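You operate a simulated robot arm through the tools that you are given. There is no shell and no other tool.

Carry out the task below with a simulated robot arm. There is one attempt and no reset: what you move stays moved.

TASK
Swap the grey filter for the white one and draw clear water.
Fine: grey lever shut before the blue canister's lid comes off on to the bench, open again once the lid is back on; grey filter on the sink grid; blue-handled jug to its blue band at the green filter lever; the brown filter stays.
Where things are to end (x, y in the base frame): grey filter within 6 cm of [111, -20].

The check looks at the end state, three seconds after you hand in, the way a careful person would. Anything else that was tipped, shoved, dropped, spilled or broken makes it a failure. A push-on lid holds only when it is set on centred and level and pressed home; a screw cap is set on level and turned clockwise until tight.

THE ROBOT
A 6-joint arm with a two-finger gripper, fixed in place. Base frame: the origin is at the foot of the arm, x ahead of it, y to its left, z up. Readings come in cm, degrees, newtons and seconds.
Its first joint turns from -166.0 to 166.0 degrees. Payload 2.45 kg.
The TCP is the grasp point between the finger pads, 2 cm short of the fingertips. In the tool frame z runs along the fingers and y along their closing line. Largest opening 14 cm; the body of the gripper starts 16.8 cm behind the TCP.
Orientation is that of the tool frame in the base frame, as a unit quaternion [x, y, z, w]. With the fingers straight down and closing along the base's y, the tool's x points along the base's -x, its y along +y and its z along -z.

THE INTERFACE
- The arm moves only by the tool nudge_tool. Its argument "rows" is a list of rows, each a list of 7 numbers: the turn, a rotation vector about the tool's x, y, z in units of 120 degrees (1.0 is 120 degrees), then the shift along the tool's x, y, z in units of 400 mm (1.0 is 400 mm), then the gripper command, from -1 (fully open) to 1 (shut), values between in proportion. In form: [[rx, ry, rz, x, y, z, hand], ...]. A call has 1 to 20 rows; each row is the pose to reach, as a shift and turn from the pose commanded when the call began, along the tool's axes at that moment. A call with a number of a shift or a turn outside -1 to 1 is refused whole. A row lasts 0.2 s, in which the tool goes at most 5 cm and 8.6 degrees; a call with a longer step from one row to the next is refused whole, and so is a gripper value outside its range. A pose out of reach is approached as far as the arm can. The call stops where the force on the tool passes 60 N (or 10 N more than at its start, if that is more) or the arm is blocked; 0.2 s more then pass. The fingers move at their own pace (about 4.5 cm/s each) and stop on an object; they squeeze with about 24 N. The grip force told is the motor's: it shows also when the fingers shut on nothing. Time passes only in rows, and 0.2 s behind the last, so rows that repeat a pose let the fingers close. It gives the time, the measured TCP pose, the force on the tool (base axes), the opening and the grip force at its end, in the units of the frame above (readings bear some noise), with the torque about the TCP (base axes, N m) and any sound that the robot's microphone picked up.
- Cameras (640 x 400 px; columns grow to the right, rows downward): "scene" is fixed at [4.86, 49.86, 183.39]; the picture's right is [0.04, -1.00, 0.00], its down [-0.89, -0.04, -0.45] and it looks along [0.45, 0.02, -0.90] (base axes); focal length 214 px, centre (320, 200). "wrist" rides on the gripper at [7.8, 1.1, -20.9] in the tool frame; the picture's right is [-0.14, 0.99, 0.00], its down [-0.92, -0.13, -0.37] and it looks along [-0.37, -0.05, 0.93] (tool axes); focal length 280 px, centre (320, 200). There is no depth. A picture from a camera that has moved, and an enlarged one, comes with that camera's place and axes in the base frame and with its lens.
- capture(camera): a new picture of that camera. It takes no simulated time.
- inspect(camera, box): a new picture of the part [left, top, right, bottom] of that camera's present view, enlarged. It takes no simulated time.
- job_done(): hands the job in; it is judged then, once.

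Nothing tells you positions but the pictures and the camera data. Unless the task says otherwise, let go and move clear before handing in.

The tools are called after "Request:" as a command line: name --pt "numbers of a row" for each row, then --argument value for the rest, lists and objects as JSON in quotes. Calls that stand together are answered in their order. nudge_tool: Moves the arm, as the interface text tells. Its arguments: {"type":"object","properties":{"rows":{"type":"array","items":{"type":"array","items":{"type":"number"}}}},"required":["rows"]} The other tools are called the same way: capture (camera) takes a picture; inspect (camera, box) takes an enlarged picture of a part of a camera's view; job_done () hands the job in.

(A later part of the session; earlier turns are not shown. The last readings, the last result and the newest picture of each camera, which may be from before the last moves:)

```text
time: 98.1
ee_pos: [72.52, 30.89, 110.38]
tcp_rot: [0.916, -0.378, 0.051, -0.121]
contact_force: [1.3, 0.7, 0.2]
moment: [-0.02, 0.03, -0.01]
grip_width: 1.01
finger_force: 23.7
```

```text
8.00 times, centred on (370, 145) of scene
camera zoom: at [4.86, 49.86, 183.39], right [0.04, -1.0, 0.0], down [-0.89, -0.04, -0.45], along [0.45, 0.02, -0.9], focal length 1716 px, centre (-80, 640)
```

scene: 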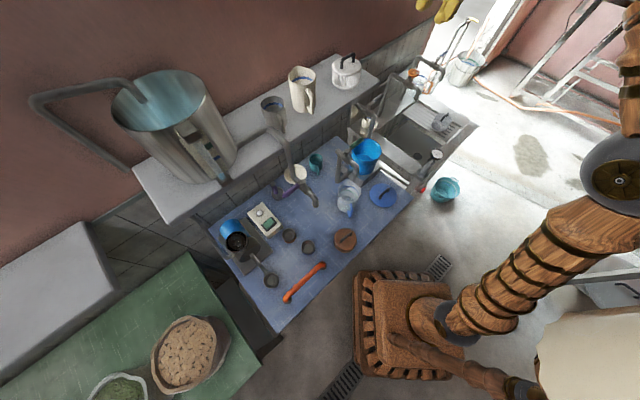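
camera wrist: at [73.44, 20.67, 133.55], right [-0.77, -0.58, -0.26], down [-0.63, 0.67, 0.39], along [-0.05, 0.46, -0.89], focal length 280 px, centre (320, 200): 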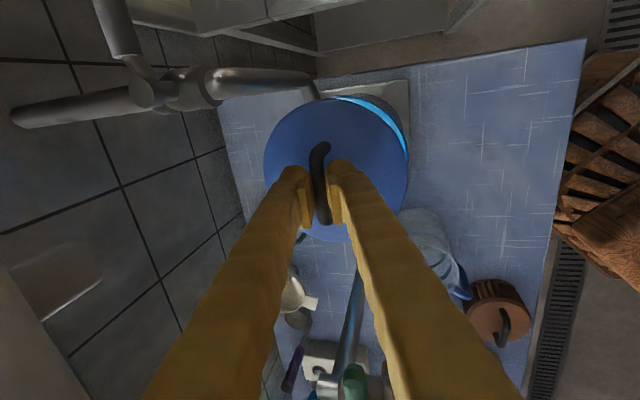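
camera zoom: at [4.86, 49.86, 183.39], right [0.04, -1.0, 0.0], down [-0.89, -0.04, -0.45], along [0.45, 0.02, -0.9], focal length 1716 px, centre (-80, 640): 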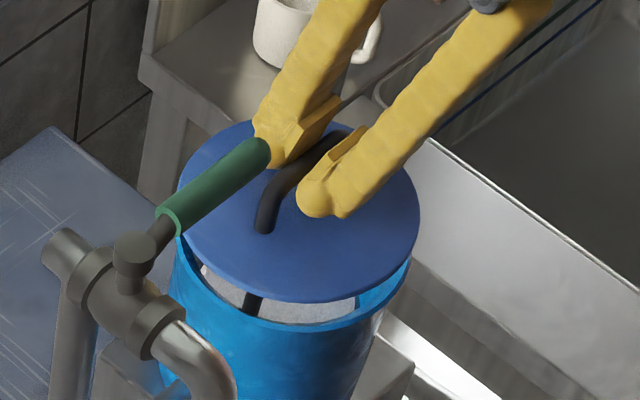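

Scene comparison shows the lid within about 2 mm of its original centre. I'll correct that and lower it gently.

Request:
nudge_tool --pt "0 0 0 0.0014 0.0048 0 1" --pt "0 0 0 0.0014 0.0113 0.024 1" --pt "0 0 0 0.0014 0.0145 0.036 1" --pt "0 0 0 0.0014 0.0177 0.048 1"

Request:
inspect --camera "scene" --box '[340, 120, 400, 170]'

```text
time: 99.1
ee_pos: [72.39, 30.63, 108.18]
tcp_rot: [0.917, -0.378, 0.05, -0.12]
contact_force: [-0.2, -0.1, -0.4]
moment: [0.0, 0.01, 0.01]
grip_width: 0.99
finger_force: 23.9
```

```text
8.00 times, centred on (370, 145) of scene
camera zoom: at [4.86, 49.86, 183.39], right [0.04, -1.0, 0.0], down [-0.89, -0.04, -0.45], along [0.45, 0.02, -0.9], focal length 1716 px, centre (-80, 640)
```

zoom: 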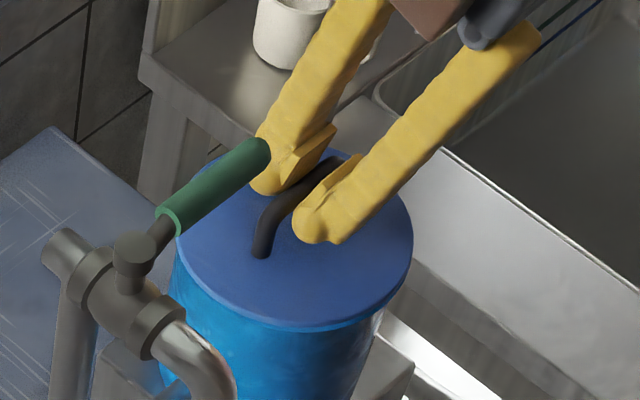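

Nearly seated and well centred, with no force yet. I'll press on down in small steps.

Request:
nudge_tool --pt "0 0 0 0 0.0016 0.006 1" --pt "0 0 0 0 0.0032 0.012 1" --pt "0 0 0 0 0.0048 0.018 1"

```text
time: 99.9
ee_pos: [72.29, 30.57, 107.45]
tcp_rot: [0.917, -0.378, 0.05, -0.119]
contact_force: [0.1, 0.7, 0.1]
moment: [-0.01, 0.03, 0.03]
grip_width: 0.82
finger_force: 24.3
```

Request:
inspect --camera "scene" --box '[340, 120, 400, 170]'

Request:
inspect --camera "wrist" --box '[230, 80, 410, 240]'

```text
8.00 times, centred on (370, 145) of scene
camera zoom: at [4.86, 49.86, 183.39], right [0.04, -1.0, 0.0], down [-0.89, -0.04, -0.45], along [0.45, 0.02, -0.9], focal length 1716 px, centre (-80, 640)
```

zoom: 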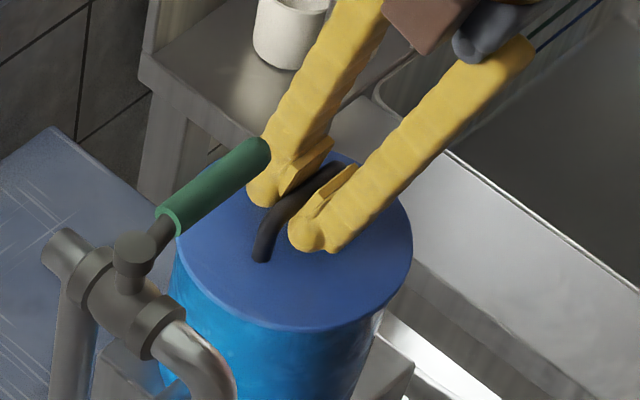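

```text
2.50 times, centred on (320, 160) of wrist
camera zoom: at [73.32, 20.64, 127.4], right [-0.77, -0.58, -0.26], down [-0.63, 0.67, 0.39], along [-0.06, 0.46, -0.89], focal length 701 px, centre (320, 300)
```

zoom: 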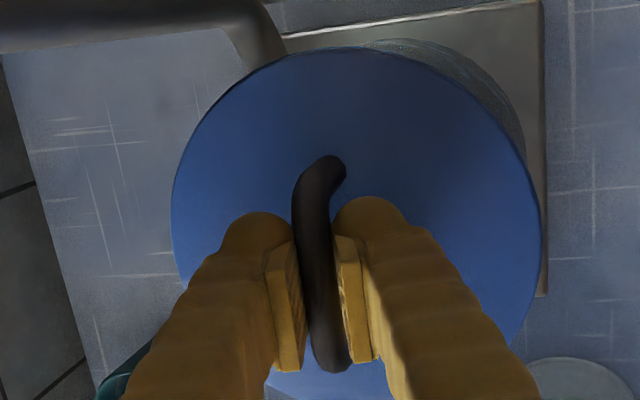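

The lid rests on the rim at close to its original height. I'll press down further to push it home.

Request:
nudge_tool --pt "0 0 0 0 0.0016 0.006 1" --pt "0 0 0 0 0.0032 0.012 1" --pt "0 0 0 0 0.0032 0.012 1"

```text
time: 100.7
ee_pos: [72.4, 30.83, 107.11]
tcp_rot: [0.916, -0.378, 0.051, -0.121]
contact_force: [4.8, -3.9, 19.2]
moment: [-0.02, -0.06, -0.03]
grip_width: 0.65
finger_force: 24.2
```

Request:
nudge_tool --pt "0 0 0 0 0.0016 0.006 1" --pt "0 0 0 0 0.0026 0.01 1" --pt "0 0 0 0 0.0026 0.01 1"

Request:
inspect --camera "scene" --box '[340, 120, 400, 170]'

```text
time: 101.5
ee_pos: [72.47, 30.82, 106.64]
tcp_rot: [0.917, -0.378, 0.051, -0.12]
contact_force: [4.0, 7.0, 22.1]
moment: [-0.03, 0.01, 0.02]
grip_width: 0.66
finger_force: 23.7
```

```text
8.00 times, centred on (370, 145) of scene
camera zoom: at [4.86, 49.86, 183.39], right [0.04, -1.0, 0.0], down [-0.89, -0.04, -0.45], along [0.45, 0.02, -0.9], focal length 1716 px, centre (-80, 640)
```

zoom: 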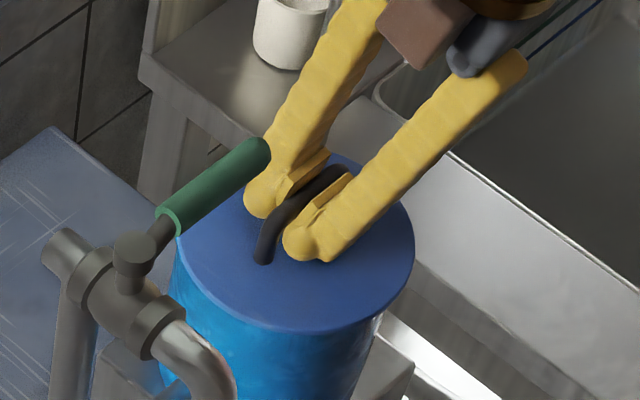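

I'll release, rise, close the fingers and press down from above on the handle centre to make sure it's home.

Request:
nudge_tool --pt "0 0 0 0 -0.004 -0.015 0.8" --pt "0 0 0 0 -0.0045 -0.0168 0.6" --pt "0 0 0 0 -0.0045 -0.0168 0.54" --pt "0 0 0 0 -0.0045 -0.0168 0.54" --pt "0 0 0 0 -0.02 -0.1 0.54" --pt "0 0 0 0 -0.05 -0.2 0.54" --pt "0 0 0 0 -0.07 -0.28 0.7" --pt "0 0 0 0 -0.07 -0.28 1" --pt "0 0 0 0 -0.07 -0.28 1"

Request:
inspect --camera "scene" --box '[340, 120, 400, 170]'

Request:
capture --camera "wrist"

```text
time: 103.5
ee_pos: [72.29, 30.41, 118.11]
tcp_rot: [0.917, -0.377, 0.051, -0.121]
contact_force: [-0.2, 0.2, 0.7]
moment: [-0.01, 0.02, 0.01]
grip_width: 0.01
finger_force: 24.2
```

```text
8.00 times, centred on (370, 145) of scene
camera zoom: at [4.86, 49.86, 183.39], right [0.04, -1.0, 0.0], down [-0.89, -0.04, -0.45], along [0.45, 0.02, -0.9], focal length 1716 px, centre (-80, 640)
```

zoom: 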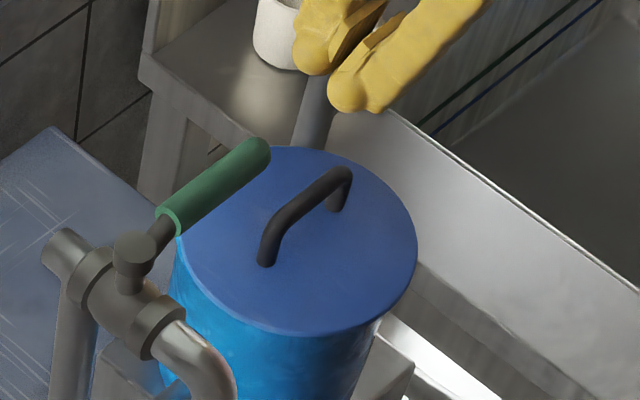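

```text
taken
camera wrist: at [73.26, 20.38, 138.06], right [-0.77, -0.58, -0.26], down [-0.63, 0.67, 0.39], along [-0.05, 0.46, -0.89], focal length 280 px, centre (320, 200)
```

wrist: 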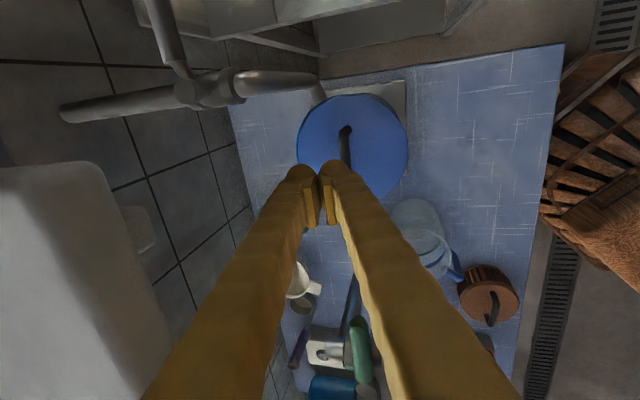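

Request:
nudge_tool --pt "0 0 0 -0.002 0.02 0.06 1" --pt "0 0 0 -0.004 0.04 0.13 1" --pt "0 0 0 -0.004 0.0552 0.182 1" --pt "0 0 0 -0.004 0.0552 0.182 1"

Request:
capture --camera "wrist"

Request:
inspect --camera "scene" --box '[340, 120, 400, 170]'

```text
time: 104.5
ee_pos: [72.11, 30.54, 110.38]
tcp_rot: [0.917, -0.378, 0.05, -0.12]
contact_force: [-1.3, 0.3, 0.4]
moment: [-0.02, -0.02, 0.01]
grip_width: 0.0
finger_force: 23.8
```

```text
taken
camera wrist: at [72.93, 20.45, 130.4], right [-0.77, -0.58, -0.26], down [-0.63, 0.67, 0.39], along [-0.05, 0.46, -0.89], focal length 280 px, centre (320, 200)
```

wrist: 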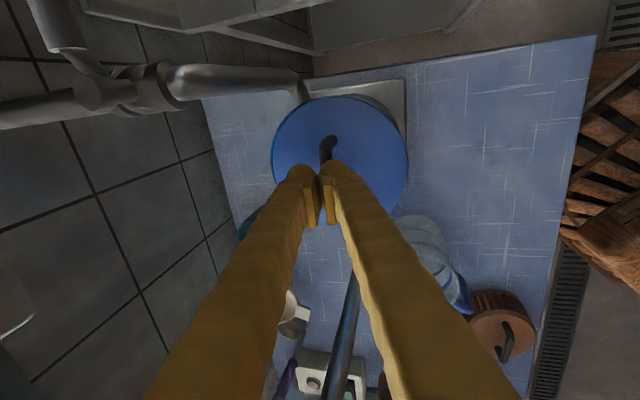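

```text
8.00 times, centred on (370, 145) of scene
camera zoom: at [4.86, 49.86, 183.39], right [0.04, -1.0, 0.0], down [-0.89, -0.04, -0.45], along [0.45, 0.02, -0.9], focal length 1716 px, centre (-80, 640)
```

zoom: 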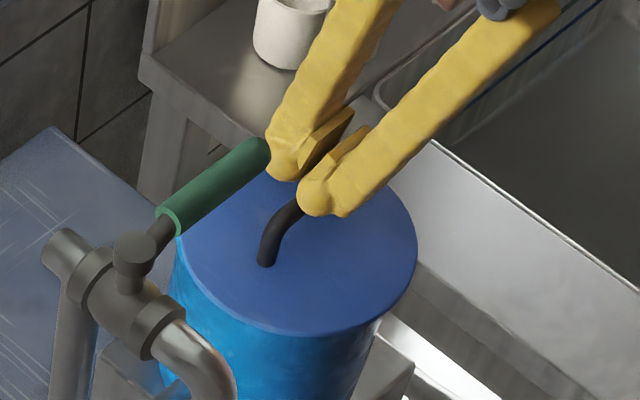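

Request:
nudge_tool --pt "0 0 0 0 0.0026 0.0097 1" --pt "0 0 0 0 0.0045 0.017 1" --pt "0 0 0 0 0.0058 0.0217 1"

```text
time: 105.3
ee_pos: [71.75, 30.56, 109.75]
tcp_rot: [0.917, -0.378, 0.05, -0.121]
contact_force: [-0.7, 0.3, 0.3]
moment: [-0.02, 0.0, 0.0]
grip_width: 0.0
finger_force: 23.9
```

Request:
nudge_tool --pt "0 0 0 0 0.0016 0.006 1" --pt "0 0 0 0 0.0032 0.012 1" --pt "0 0 0 0 0.0032 0.012 1"

```text
time: 106.1
ee_pos: [71.79, 30.54, 109.31]
tcp_rot: [0.916, -0.378, 0.052, -0.122]
contact_force: [-7.0, -9.8, 49.3]
moment: [0.15, 0.58, 0.13]
grip_width: 0.03
finger_force: 23.8
```

Request:
nudge_tool --pt "0 0 0 0 0.0006 0.0025 1" --pt "0 0 0 0 0.0008 0.003 1" --pt "0 0 0 0 0.0008 0.003 1"

```text
time: 106.5
ee_pos: [71.82, 30.56, 109.12]
tcp_rot: [0.916, -0.378, 0.051, -0.121]
contact_force: [0.3, -0.5, 0.1]
moment: [0.01, 0.0, -0.02]
grip_width: 0.0
finger_force: 23.8
stopped in row 2: the force on the tool passed its limit at 64 N (the readings are from after the stop); the commanded pose is now the measured one
```

Request:
nudge_tool --pt "0 0 0 0 -0.02 -0.1 1" --pt "0 0 0 0 -0.045 -0.2 1" --pt "0 0 0 0 -0.045 -0.2 1"

Request:
inspect --camera "scene" --box '[340, 120, 400, 170]'

Request:
capture --camera "wrist"

```text
time: 107.3
ee_pos: [71.74, 30.5, 117.43]
tcp_rot: [0.916, -0.379, 0.05, -0.121]
contact_force: [0.5, 0.3, -0.1]
moment: [0.02, -0.01, 0.02]
grip_width: 0.02
finger_force: 23.9
```

```text
8.00 times, centred on (370, 145) of scene
camera zoom: at [4.86, 49.86, 183.39], right [0.04, -1.0, 0.0], down [-0.89, -0.04, -0.45], along [0.45, 0.02, -0.9], focal length 1716 px, centre (-80, 640)
```

zoom: 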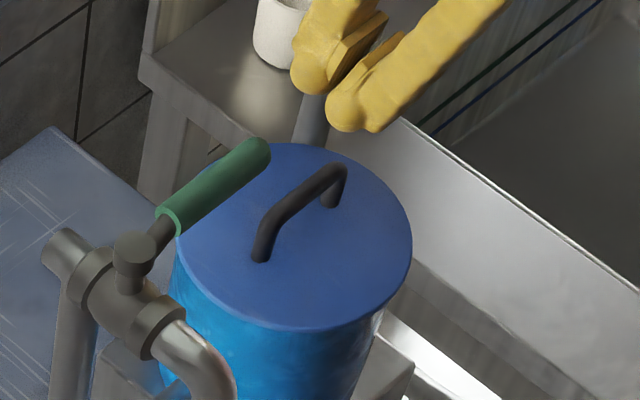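

```text
taken
camera wrist: at [72.57, 20.35, 137.36], right [-0.77, -0.58, -0.26], down [-0.63, 0.67, 0.39], along [-0.05, 0.46, -0.89], focal length 280 px, centre (320, 200)
```

wrist: 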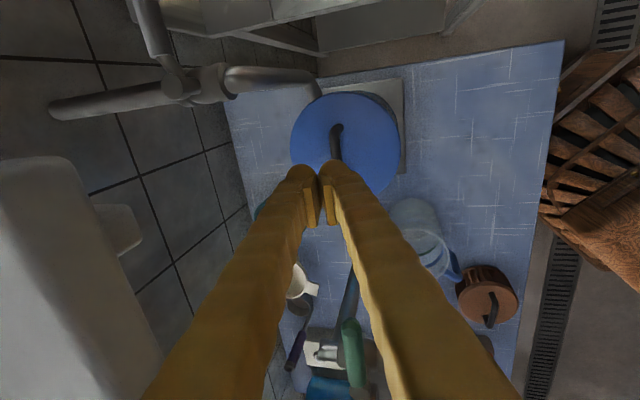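

After the firm press the lid settled exactly back to its original position. Next I'll reopen the grey lever, moving out and up and levelling the tool first.

Request:
nudge_tool --pt "0 0 0 0 0.051 -0.083 0.8" --pt "0 0 0 0 0.102 -0.165 0.6" --pt "0 0 0 0 0.153 -0.248 0.37" --pt "0 0 0 0 0.125 -0.36 0.37" --pt "0 0 0 0 0.09 -0.475 0.37" --pt "0 0 0 0 0.056 -0.59 0.37" --pt "-0.0625 0 0 0 0.056 -0.61 0.37" --pt "-0.125 0 0 0 0.056 -0.61 0.37" --pt "-0.125 0 0 0 0.056 -0.61 0.37"

Request:
inspect --camera "scene" --box '[330, 80, 430, 170]'

```text
time: 109.3
ee_pos: [65.67, 24.36, 140.35]
tcp_rot: [0.924, -0.382, 0.001, 0.0]
contact_force: [0.2, 0.6, 0.1]
moment: [0.01, 0.02, 0.02]
grip_width: 4.41
finger_force: 0.0
```

```text
4.44 times, centred on (380, 125) of scene
camera zoom: at [4.86, 49.86, 183.39], right [0.04, -1.0, 0.0], down [-0.89, -0.04, -0.45], along [0.45, 0.02, -0.9], focal length 953 px, centre (53, 533)
```

zoom: 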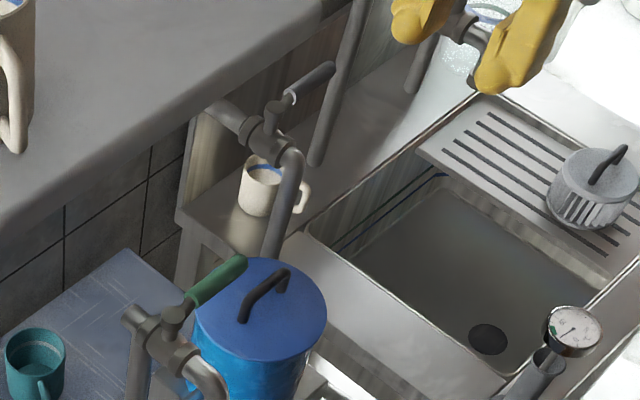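

Request:
nudge_tool --pt "0 0 0 0.0736 -0.079 0 0.37" --pt "0 0 0 0.147 -0.158 0 0.37" --pt "0 0 0 0.221 -0.2375 0 0.37" --pt "0 0 0 0.294 -0.317 0 0.37" --pt "0 0 0 0.368 -0.396 0 0.37" --pt "0 0 0 0.4417 -0.475 0 0.37" --pt "0 0 0 0.4417 -0.475 0.11 0.37" --pt "0 0 0 0.4417 -0.475 0.22 0.37" --pt "0 0 0 0.4417 -0.475 0.36 0.37" --pt "0 0 0 0.4417 -0.475 0.36 0.37"

Request:
capture --camera "wrist"

Request:
inspect --camera "wrist" --box '[240, 100, 400, 280]'

```text
refused: row 9 steps farther than a row can; nothing moved
```

```text
taken
camera wrist: at [70.38, 18.1, 161.45], right [-0.8, -0.61, 0.0], down [-0.56, 0.74, 0.37], along [-0.22, 0.29, -0.93], focal length 280 px, centre (320, 200)
```

wrist: 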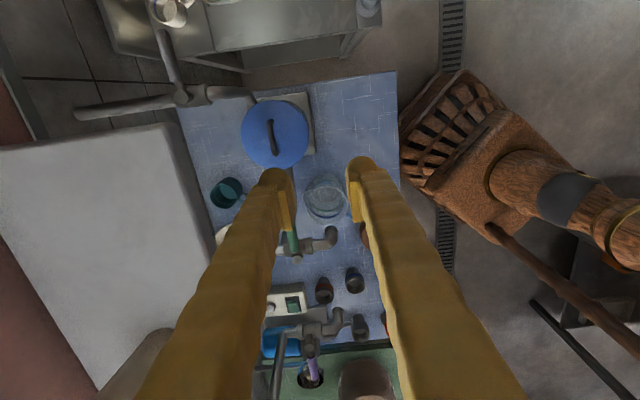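

```text
2.22 times, centred on (320, 190) of wrist
camera zoom: at [70.38, 18.1, 161.45], right [-0.8, -0.61, 0.0], down [-0.56, 0.74, 0.37], along [-0.22, 0.29, -0.93], focal length 623 px, centre (320, 222)
```

zoom: 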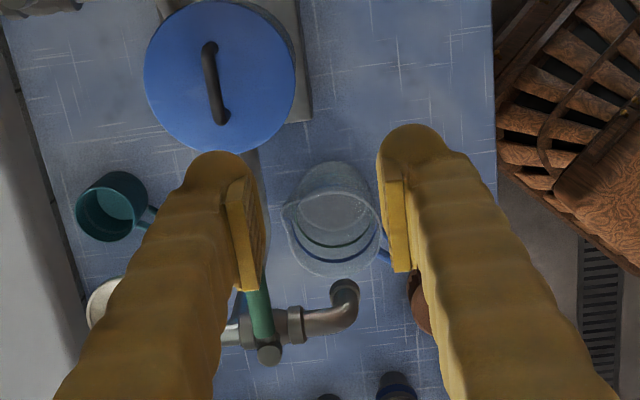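

Request:
nudge_tool --pt "0 0 0 0.0736 -0.079 0 0.37" --pt "0 0 0 0.147 -0.158 0 0.37" --pt "0 0 0 0.221 -0.2375 0 0.37" --pt "0 0 0 0.294 -0.317 0 0.37" --pt "0 0 0 0.368 -0.396 0 0.37" --pt "0 0 0 0.4417 -0.475 0 0.37" --pt "0 0 0 0.4417 -0.475 0.12 0.37" --pt "0 0 0 0.4417 -0.475 0.24 0.37" --pt "0 0 0 0.4417 -0.475 0.36 0.37" --pt "0 0 0 0.4417 -0.475 0.36 0.37"

Request:
capture --camera "wrist"

Request:
inspect --camera "wrist" --box '[240, 100, 400, 280]'

```text
time: 111.5
ee_pos: [91.6, 25.2, 126.12]
tcp_rot: [0.924, -0.383, 0.001, 0.0]
contact_force: [0.0, 0.2, 0.1]
moment: [0.0, -0.02, -0.02]
grip_width: 4.42
finger_force: 0.1
```

```text
taken
camera wrist: at [96.36, 18.99, 147.07], right [-0.8, -0.61, 0.0], down [-0.56, 0.74, 0.37], along [-0.22, 0.29, -0.93], focal length 280 px, centre (320, 200)
```

wrist: 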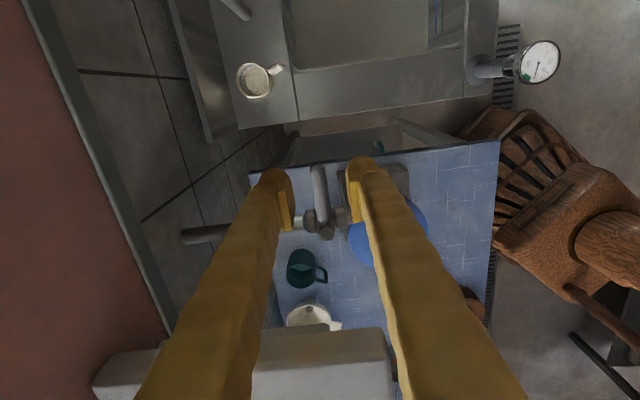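

```text
2.22 times, centred on (320, 190) of wrist
camera zoom: at [96.36, 18.99, 147.07], right [-0.8, -0.61, 0.0], down [-0.56, 0.74, 0.37], along [-0.22, 0.29, -0.93], focal length 623 px, centre (320, 222)
```

zoom: 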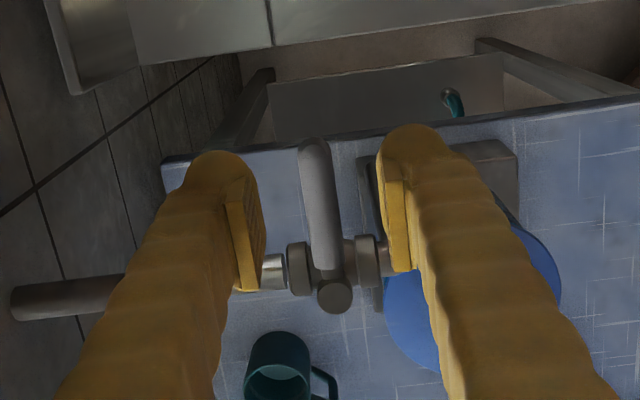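

The lever is between the fingers. I'll descend, narrow the gap, and swing the lever back towards open.

Request:
nudge_tool --pt "0 0 0 0 0 0.09 0.4" --pt "0 0 0 0 0 0.18 0.45" --pt "0 0 0 0 0 0.18 0.5" --pt "0 0 0 0 0 0.18 0.5"

Request:
inspect --camera "wrist" --box '[240, 100, 400, 280]'

```text
time: 112.5
ee_pos: [91.66, 25.23, 119.05]
tcp_rot: [0.924, -0.382, 0.0, -0.001]
contact_force: [-0.5, -0.4, 0.8]
moment: [0.0, 0.04, -0.02]
grip_width: 3.51
finger_force: 0.0
```

```text
2.22 times, centred on (320, 190) of wrist
camera zoom: at [96.33, 18.92, 139.9], right [-0.8, -0.61, 0.0], down [-0.56, 0.74, 0.37], along [-0.22, 0.29, -0.93], focal length 623 px, centre (320, 222)
```

zoom: 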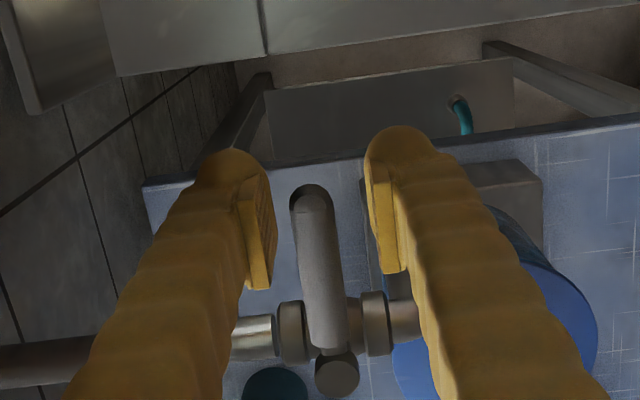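

Request:
nudge_tool --pt "0 0 0.0667 -0.0019 0.0278 0 0.5" --pt "0 0 0.1333 -0.0077 0.0551 0 0.5" --pt "0 0 0.2 -0.0173 0.0813 0 0.5" --pt "0 0 0.2667 -0.0304 0.106 0 0.5" --pt "0 0 0.3333 -0.0468 0.1286 0 0.5" --pt "0 0 0.4 -0.0662 0.1486 0 0.5" --pt "0 0 0.4 -0.0662 0.1486 0 0.5"

Request:
inspect --camera "wrist" --box '[240, 100, 400, 280]'

```text
time: 114.2
ee_pos: [85.46, 22.97, 118.82]
tcp_rot: [-0.688, 0.726, -0.001, 0.001]
contact_force: [-0.1, 0.0, 0.1]
moment: [-0.01, -0.01, -0.03]
grip_width: 3.48
finger_force: 0.1
```

```text
2.22 times, centred on (320, 190) of wrist
camera zoom: at [83.83, 15.23, 139.75], right [-0.98, 0.19, 0.0], down [0.17, 0.91, 0.37], along [0.07, 0.36, -0.93], focal length 623 px, centre (320, 222)
```

zoom: 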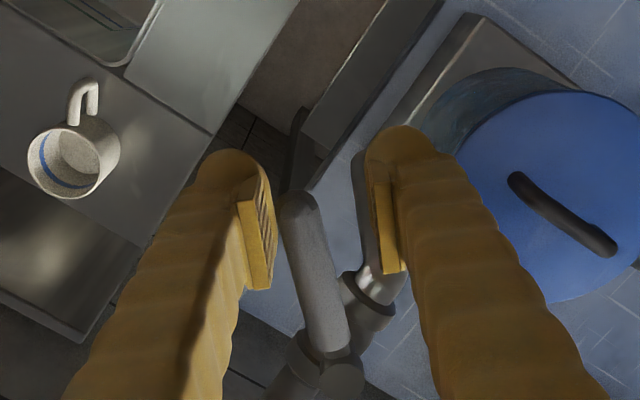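

Request:
nudge_tool --pt "0 0 0.0667 -0.0019 0.0278 0 0.5" --pt "0 0 0.1333 -0.0077 0.0551 0 0.5" --pt "0 0 0.2 -0.0173 0.0813 0 0.5" --pt "0 0 0.2667 -0.0304 0.106 0 0.5" --pt "0 0 0.3333 -0.0468 0.1286 0 0.5" --pt "0 0 0.3333 -0.0468 0.1286 0 0.5"

Request:
inspect --camera "wrist" --box '[240, 100, 400, 280]'

Request:
inspect --camera "scene" --box '[340, 80, 420, 150]'

```text
time: 115.5
ee_pos: [80.39, 25.24, 118.77]
tcp_rot: [-0.4, 0.917, -0.001, 0.001]
contact_force: [0.8, -0.4, 0.4]
moment: [0.0, -0.04, 0.03]
grip_width: 3.52
finger_force: 0.1
```

```text
2.22 times, centred on (320, 190) of wrist
camera zoom: at [74.24, 20.19, 139.73], right [-0.63, 0.78, 0.0], down [0.72, 0.59, 0.37], along [0.29, 0.23, -0.93], focal length 623 px, centre (320, 222)
```

zoom: 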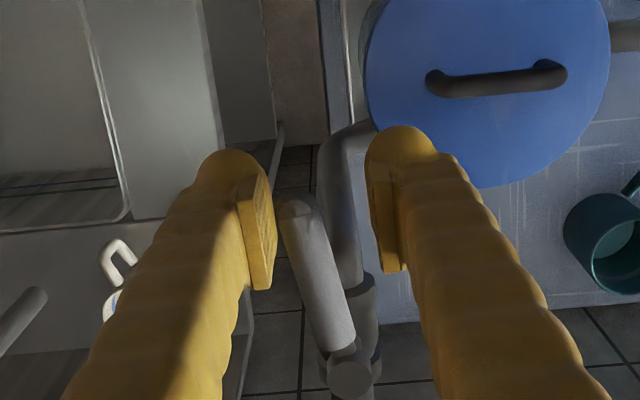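

```text
5.71 times, centred on (380, 115) of scene
camera zoom: at [4.86, 49.86, 183.39], right [0.04, -1.0, 0.0], down [-0.89, -0.04, -0.45], along [0.45, 0.02, -0.9], focal length 1226 px, centre (-23, 686)
```

zoom: 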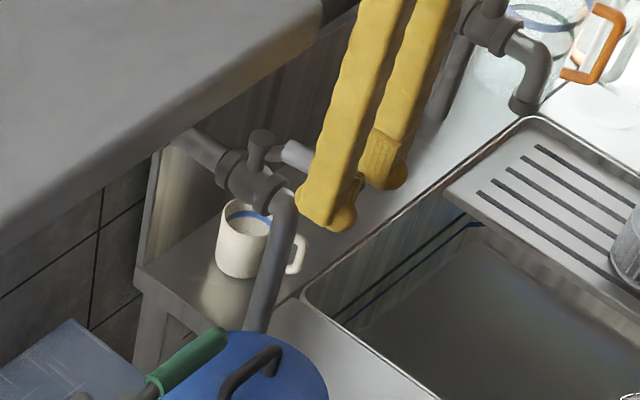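

Request:
nudge_tool --pt "0 0 0.033 -0.0005 0.0139 0 0.5" --pt "0 0 0.0667 -0.0019 0.0278 0 0.5" --pt "0 0 0.0833 -0.003 0.0347 0 0.5" --pt "0 0 0.0833 -0.003 0.0347 0 0.5"

Request:
inspect --camera "wrist" --box '[240, 100, 400, 280]'

```text
time: 116.5
ee_pos: [79.41, 26.2, 118.93]
tcp_rot: [-0.318, 0.948, -0.001, 0.001]
contact_force: [0.5, -0.5, 0.3]
moment: [0.03, 0.0, 0.01]
grip_width: 3.51
finger_force: 0.0
```

```text
2.22 times, centred on (320, 190) of wrist
camera zoom: at [72.46, 22.31, 139.83], right [-0.49, 0.87, 0.0], down [0.81, 0.45, 0.37], along [0.32, 0.18, -0.93], focal length 623 px, centre (320, 222)
```

zoom: 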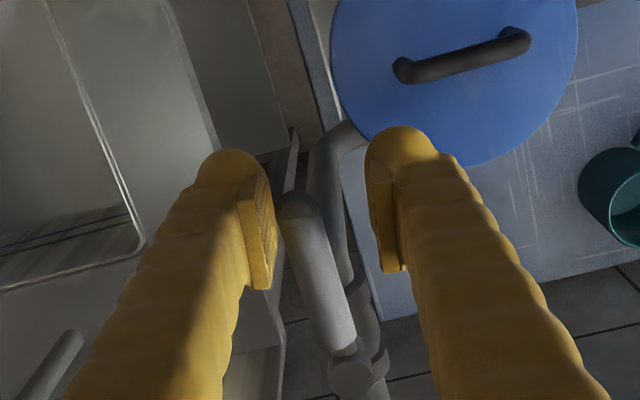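

Request:
nudge_tool --pt "0 0 0.02 0 0.0139 0 0.5" --pt "0 0 0.03 -0.001 0.02 0 0.5" --pt "0 0 0.03 -0.001 0.02 0 0.5"

Request:
inspect --camera "wrist" --box '[240, 100, 400, 280]'

```text
time: 117.3
ee_pos: [78.97, 26.75, 118.92]
tcp_rot: [-0.288, 0.958, -0.001, 0.002]
contact_force: [12.6, -11.9, 5.0]
moment: [-0.25, -0.23, 0.03]
grip_width: 4.7
finger_force: 9.6
```

```text
2.22 times, centred on (320, 190) of wrist
camera zoom: at [71.82, 23.37, 139.82], right [-0.43, 0.9, 0.0], down [0.84, 0.4, 0.37], along [0.34, 0.16, -0.93], focal length 623 px, centre (320, 222)
```

zoom: 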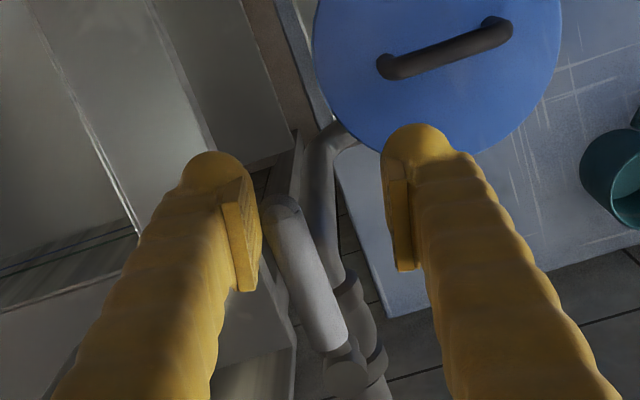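

The lever hit its stop in line with the pipe, so it's open. I'll back off and lift.

Request:
nudge_tool --pt "0 0 -0.03 0.01 -0.03 0 0.4" --pt "0 0 -0.03 0.01 -0.03 0 0.4" --pt "0 0 -0.03 0.01 -0.03 -0.1 0.4" --pt "0 0 -0.03 0.02 -0.03 -0.2 0.4" --pt "0 0 -0.03 0.04 -0.03 -0.31 0.4" --pt "0 0 -0.03 0.08 -0.03 -0.42 0.4" --pt "0 0 -0.03 0.12 -0.03 -0.53 0.4" --pt "0 0 -0.03 0.12 -0.03 -0.53 0.4"

Request:
inspect --camera "scene" --box '[340, 80, 420, 150]'

Request:
inspect --camera "scene" --box '[320, 130, 400, 220]'

Request:
capture --camera "wrist"

```text
time: 119.2
ee_pos: [75.75, 23.04, 140.3]
tcp_rot: [-0.319, 0.948, -0.001, 0.001]
contact_force: [-0.2, 1.0, 0.6]
moment: [0.0, -0.01, -0.01]
grip_width: 4.22
finger_force: 0.0
```

```text
5.71 times, centred on (380, 115) of scene
camera zoom: at [4.86, 49.86, 183.39], right [0.04, -1.0, 0.0], down [-0.89, -0.04, -0.45], along [0.45, 0.02, -0.9], focal length 1226 px, centre (-23, 686)
```

zoom: 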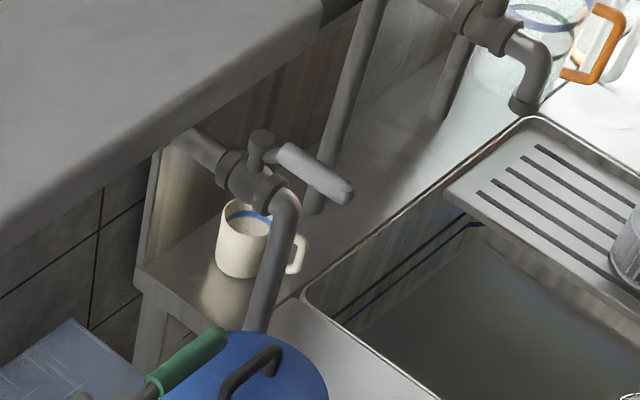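

```text
4.44 times, centred on (360, 175) of scene
camera zoom: at [4.86, 49.86, 183.39], right [0.04, -1.0, 0.0], down [-0.89, -0.04, -0.45], along [0.45, 0.02, -0.9], focal length 953 px, centre (142, 311)
```

zoom: 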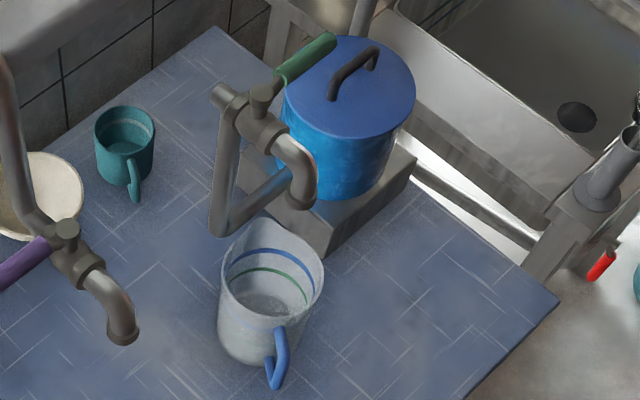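

```text
taken
camera wrist: at [68.87, 19.26, 161.12], right [-0.49, 0.87, 0.0], down [0.81, 0.45, 0.37], along [0.32, 0.18, -0.93], focal length 280 px, centre (320, 200)
```

wrist: 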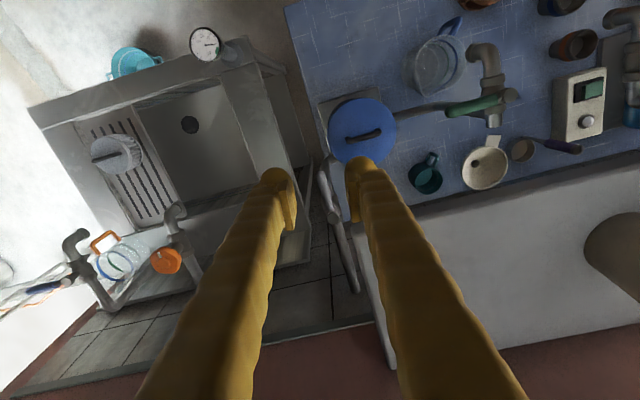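

The grey lever is back where it started, and the jug stands under the green spout. I'll position the gripper over the green lever now and check the spout and jug alignment.

Request:
nudge_tool --pt "0 0 -0.068 0.005 0.038 0 0.37" --pt "0 0 -0.136 0.01 0.076 0 0.37" --pt "0 0 -0.204 0.0156 0.114 0 0.37" --pt "0 0 -0.272 0.021 0.1525 0 0.37" --pt "0 0 -0.34 0.026 0.19 0 0.37" --pt "0 0 -0.408 0.031 0.229 0 0.37" --pt "0 0 -0.476 0.0365 0.267 0 0.37" --pt "0 0 -0.544 0.0417 0.305 0 0.37" --pt "0 0 -0.612 0.047 0.343 0 0.37" --pt "0 0 -0.68 0.052 0.381 0 0.37" --pt "0 0 -0.748 0.0573 0.419 0.05 0.37" --pt "0 0 -0.815 0.0625 0.4575 0.1 0.37" --pt "0 0 -0.815 0.0625 0.4575 0.15 0.37" --pt "0 0 -0.815 0.0625 0.4575 0.15 0.37"

Request:
capture --camera "wrist"

Request:
inspect --camera "wrist" --box '[240, 100, 440, 300]'

```text
time: 122.2
ee_pos: [62.61, 36.24, 133.94]
tcp_rot: [0.924, -0.383, 0.001, 0.0]
contact_force: [1.0, -0.6, 0.0]
moment: [-0.05, -0.03, 0.03]
grip_width: 4.39
finger_force: 0.0
```

```text
taken
camera wrist: at [67.37, 29.94, 155.01], right [-0.8, -0.6, 0.0], down [-0.56, 0.74, 0.37], along [-0.22, 0.29, -0.93], focal length 280 px, centre (320, 200)
```

wrist: 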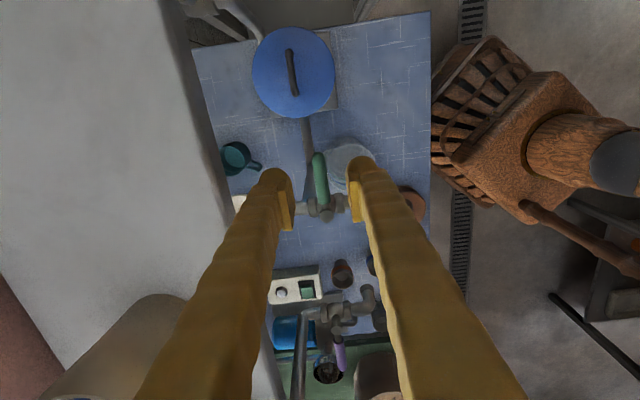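

```text
2.00 times, centred on (340, 200) of wrist
camera zoom: at [67.37, 29.94, 155.01], right [-0.8, -0.6, 0.0], down [-0.56, 0.74, 0.37], along [-0.22, 0.29, -0.93], focal length 561 px, centre (280, 200)
```

zoom: 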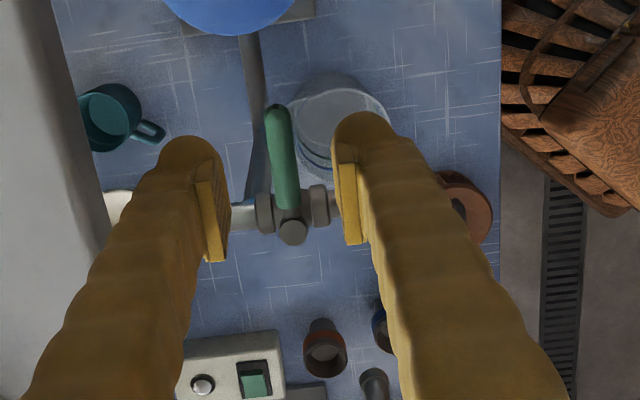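

Request:
nudge_tool --pt "0 0 0 0.005 0 0.11 0.45" --pt "0 0 0 0.005 0 0.22 0.5" --pt "0 0 0 0.005 0 0.328 0.5" --pt "0 0 0 0.005 0 0.328 0.5"

Request:
capture --camera "wrist"

Request:
inspect --camera "scene" --box '[320, 120, 400, 220]'

```text
time: 123.2
ee_pos: [62.86, 36.17, 120.63]
tcp_rot: [0.923, -0.384, 0.001, 0.0]
contact_force: [-0.2, 0.1, -0.9]
moment: [0.01, 0.04, 0.0]
grip_width: 3.5
finger_force: 0.0
```

```text
taken
camera wrist: at [67.57, 29.81, 141.58], right [-0.8, -0.6, 0.0], down [-0.56, 0.74, 0.37], along [-0.22, 0.29, -0.93], focal length 280 px, centre (320, 200)
```

wrist: 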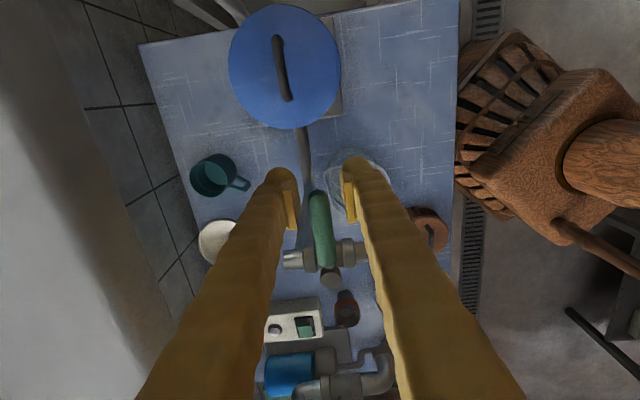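

```text
4.00 times, centred on (360, 170) of scene
camera zoom: at [4.86, 49.86, 183.39], right [0.04, -1.0, 0.0], down [-0.89, -0.04, -0.45], along [0.45, 0.02, -0.9], focal length 858 px, centre (160, 320)
```

zoom: 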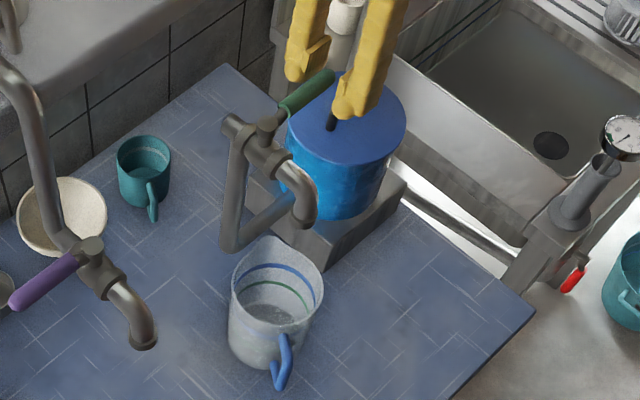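

The lever is in the fingers, and the spout falls inside the jug's rim. I'll crack the valve open partly and watch.

Request:
nudge_tool --pt "0 0 0 -0.013 0 0 0.5" --pt "0 0 0.0667 -0.0149 0.0268 0 0.5" --pt "0 0 0.1333 -0.0205 0.0531 0 0.5" --pt "0 0 0.2 -0.0296 0.0783 0 0.5" --pt "0 0 0.25 -0.039 0.0963 0 0.5"

Request:
capture --camera "wrist"

Request:
inspect --camera "scene" --box '[320, 120, 400, 220]'

```text
time: 124.3
ee_pos: [59.03, 34.61, 120.94]
tcp_rot: [0.793, -0.61, 0.001, -0.001]
contact_force: [-0.6, 0.0, 0.8]
moment: [0.04, -0.02, 0.04]
grip_width: 3.49
finger_force: 0.0
```

```text
taken
camera wrist: at [59.83, 26.67, 141.86], right [-0.99, -0.12, 0.0], down [-0.11, 0.92, 0.37], along [-0.04, 0.37, -0.93], focal length 280 px, centre (320, 200)
```

wrist: 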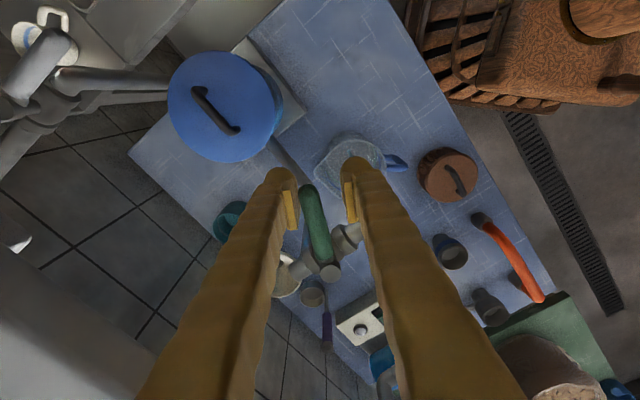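

```text
4.00 times, centred on (360, 170) of scene
camera zoom: at [4.86, 49.86, 183.39], right [0.04, -1.0, 0.0], down [-0.89, -0.04, -0.45], along [0.45, 0.02, -0.9], focal length 858 px, centre (160, 320)
```

zoom: 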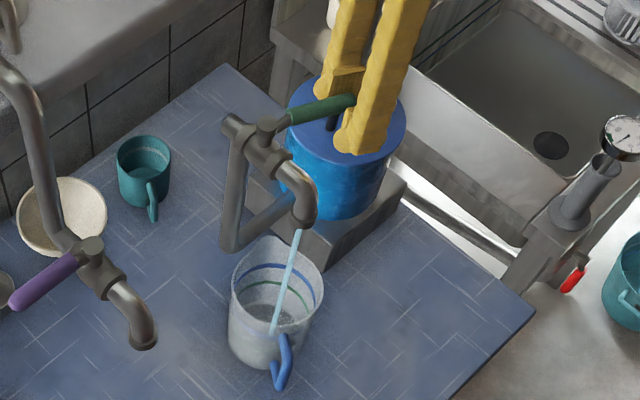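

Water is flowing cleanly into the jug. I'll let a second pass and check the level.

Request:
nudge_tool --pt "0 0 0 0 0 0 0.5" --pt "0 0 0 0 0 0 0.5" --pt "0 0 0 0 0 0 0.5" --pt "0 0 0 0 0 0 0.5"

Request:
inspect --camera "scene" --box '[325, 170, 375, 220]'

```text
time: 125.3
ee_pos: [59.05, 34.45, 120.85]
tcp_rot: [0.792, -0.61, 0.001, -0.001]
contact_force: [0.2, -0.2, -0.3]
moment: [0.0, -0.02, -0.02]
grip_width: 3.48
finger_force: 0.1
```

```text
8.00 times, centred on (350, 195) of scene
camera zoom: at [4.86, 49.86, 183.39], right [0.04, -1.0, 0.0], down [-0.89, -0.04, -0.45], along [0.45, 0.02, -0.9], focal length 1716 px, centre (80, 240)
```

zoom: 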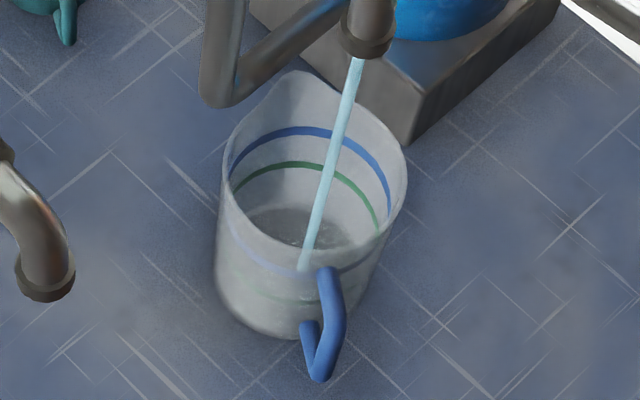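

Request:
nudge_tool --pt "0 0 0 0 0 0 0.5" --pt "0 0 0 0 0 0 0.5" --pt "0 0 0 0 0 0 0.5" --pt "0 0 0 0 0 0 0.5" --pt "0 0 0 0 0 0 0.5" --pt "0 0 0 0 0 0 0.5" --pt "0 0 0 0 0 0 0.5"

Request:
inspect --camera "scene" --box '[325, 170, 375, 220]'

Request:
inspect --camera "wrist" --box '[290, 110, 410, 210]'

```text
time: 127.0
ee_pos: [58.92, 34.56, 120.88]
tcp_rot: [0.793, -0.609, 0.001, -0.002]
contact_force: [0.2, -0.5, 0.3]
moment: [0.0, 0.03, 0.01]
grip_width: 3.49
finger_force: 0.0
```

```text
8.00 times, centred on (350, 195) of scene
camera zoom: at [4.86, 49.86, 183.39], right [0.04, -1.0, 0.0], down [-0.89, -0.04, -0.45], along [0.45, 0.02, -0.9], focal length 1716 px, centre (80, 240)
```

zoom: 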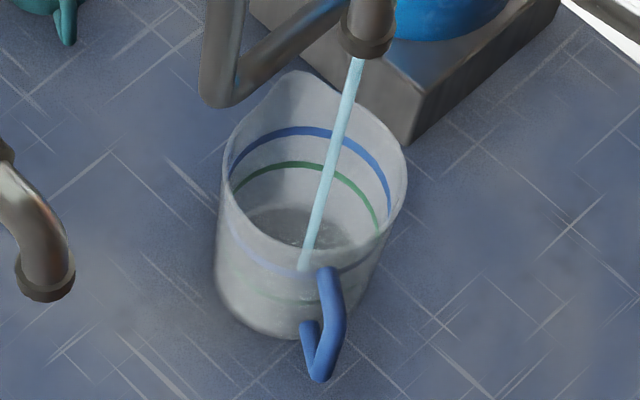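

```text
4.00 times, centred on (350, 160) of wrist
camera zoom: at [59.87, 26.67, 141.84], right [-0.99, -0.12, 0.0], down [-0.12, 0.92, 0.37], along [-0.04, 0.37, -0.93], focal length 1122 px, centre (200, 360)
```

zoom: 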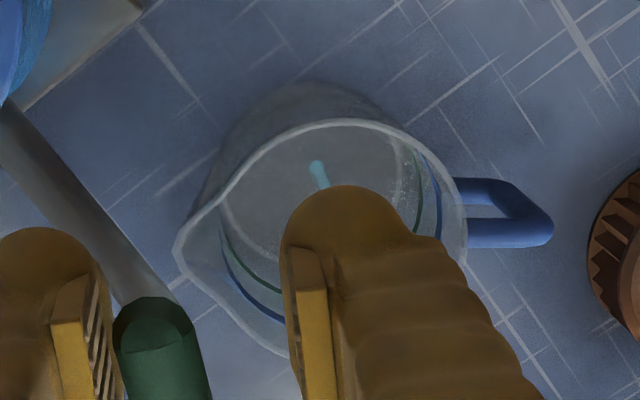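

No visible level change yet, so the flow is slow. I'll wait 4 s more.

Request:
nudge_tool --pt "0 0 0 0 0 0 0.5" --pt "0 0 0 0 0 0 0.5" --pt "0 0 0 0 0 0 0.5" --pt "0 0 0 0 0 0 0.5" --pt "0 0 0 0 0 0 0.5" --pt "0 0 0 0 0 0 0.5" --pt "0 0 0 0 0 0 0.5" --pt "0 0 0 0 0 0 0.5" --pt "0 0 0 0 0 0 0.5" --pt "0 0 0 0 0 0 0.5" --pt "0 0 0 0 0 0 0.5" --pt "0 0 0 0 0 0 0.5" --pt "0 0 0 0 0 0 0.5" --pt "0 0 0 0 0 0 0.5" --pt "0 0 0 0 0 0 0.5" --pt "0 0 0 0 0 0 0.5" --pt "0 0 0 0 0 0 0.5" --pt "0 0 0 0 0 0 0.5"

Request:
inspect --camera "scene" --box '[325, 170, 375, 220]'

Request:
inspect --camera "wrist" --box '[290, 110, 410, 210]'

```text
time: 130.8
ee_pos: [58.9, 34.47, 120.89]
tcp_rot: [0.793, -0.61, 0.0, -0.001]
contact_force: [-0.8, -0.2, -0.6]
moment: [-0.01, 0.02, 0.01]
grip_width: 3.49
finger_force: 0.0
```

```text
8.00 times, centred on (350, 195) of scene
camera zoom: at [4.86, 49.86, 183.39], right [0.04, -1.0, 0.0], down [-0.89, -0.04, -0.45], along [0.45, 0.02, -0.9], focal length 1716 px, centre (80, 240)
```

zoom: 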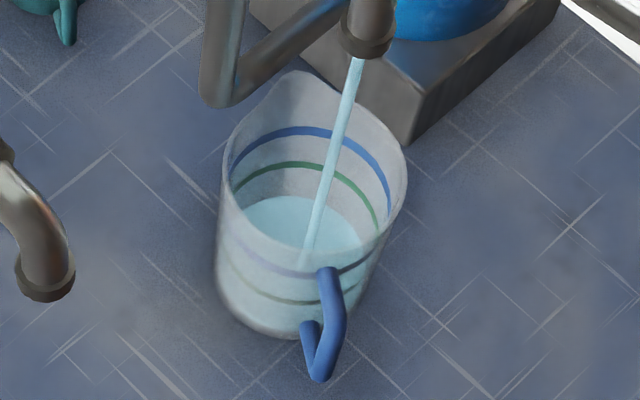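

```text
4.00 times, centred on (350, 160) of wrist
camera zoom: at [59.87, 26.67, 141.84], right [-0.99, -0.12, 0.0], down [-0.12, 0.92, 0.37], along [-0.04, 0.37, -0.93], focal length 1122 px, centre (200, 360)
```

zoom: 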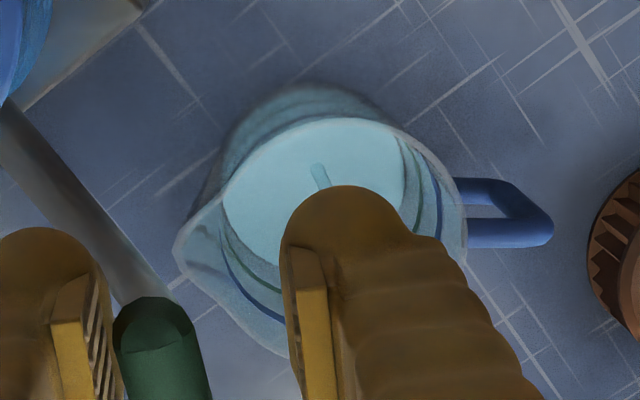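

The water is clear and rising slowly. I'll keep waiting at this flow to gauge the rate.

Request:
nudge_tool --pt "0 0 0 0 0 0 0.5" --pt "0 0 0 0 0 0 0.5" --pt "0 0 0 0 0 0 0.5" --pt "0 0 0 0 0 0 0.5" --pt "0 0 0 0 0 0 0.5" --pt "0 0 0 0 0 0 0.5" --pt "0 0 0 0 0 0 0.5" --pt "0 0 0 0 0 0 0.5" --pt "0 0 0 0 0 0 0.5" --pt "0 0 0 0 0 0 0.5" --pt "0 0 0 0 0 0 0.5" --pt "0 0 0 0 0 0 0.5" --pt "0 0 0 0 0 0 0.5" --pt "0 0 0 0 0 0 0.5" --pt "0 0 0 0 0 0 0.5" --pt "0 0 0 0 0 0 0.5" --pt "0 0 0 0 0 0 0.5" --pt "0 0 0 0 0 0 0.5" --pt "0 0 0 0 0 0 0.5"

Request:
inspect --camera "scene" --box '[325, 170, 375, 220]'

```text
time: 134.8
ee_pos: [58.94, 34.47, 120.94]
tcp_rot: [0.793, -0.609, 0.001, -0.001]
contact_force: [1.1, 0.4, 0.6]
moment: [0.02, -0.04, -0.03]
grip_width: 3.49
finger_force: 0.1
```

```text
8.00 times, centred on (350, 195) of scene
camera zoom: at [4.86, 49.86, 183.39], right [0.04, -1.0, 0.0], down [-0.89, -0.04, -0.45], along [0.45, 0.02, -0.9], focal length 1716 px, centre (80, 240)
```

zoom: 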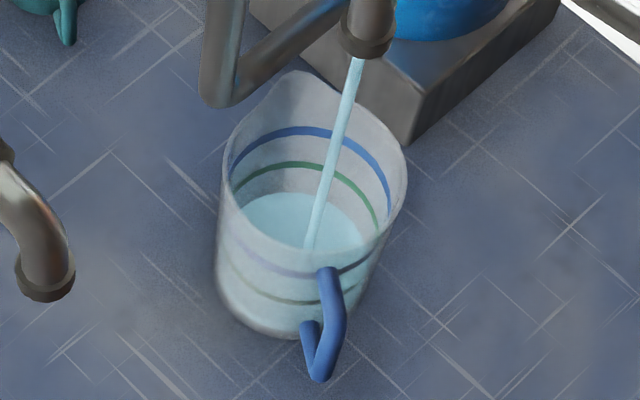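

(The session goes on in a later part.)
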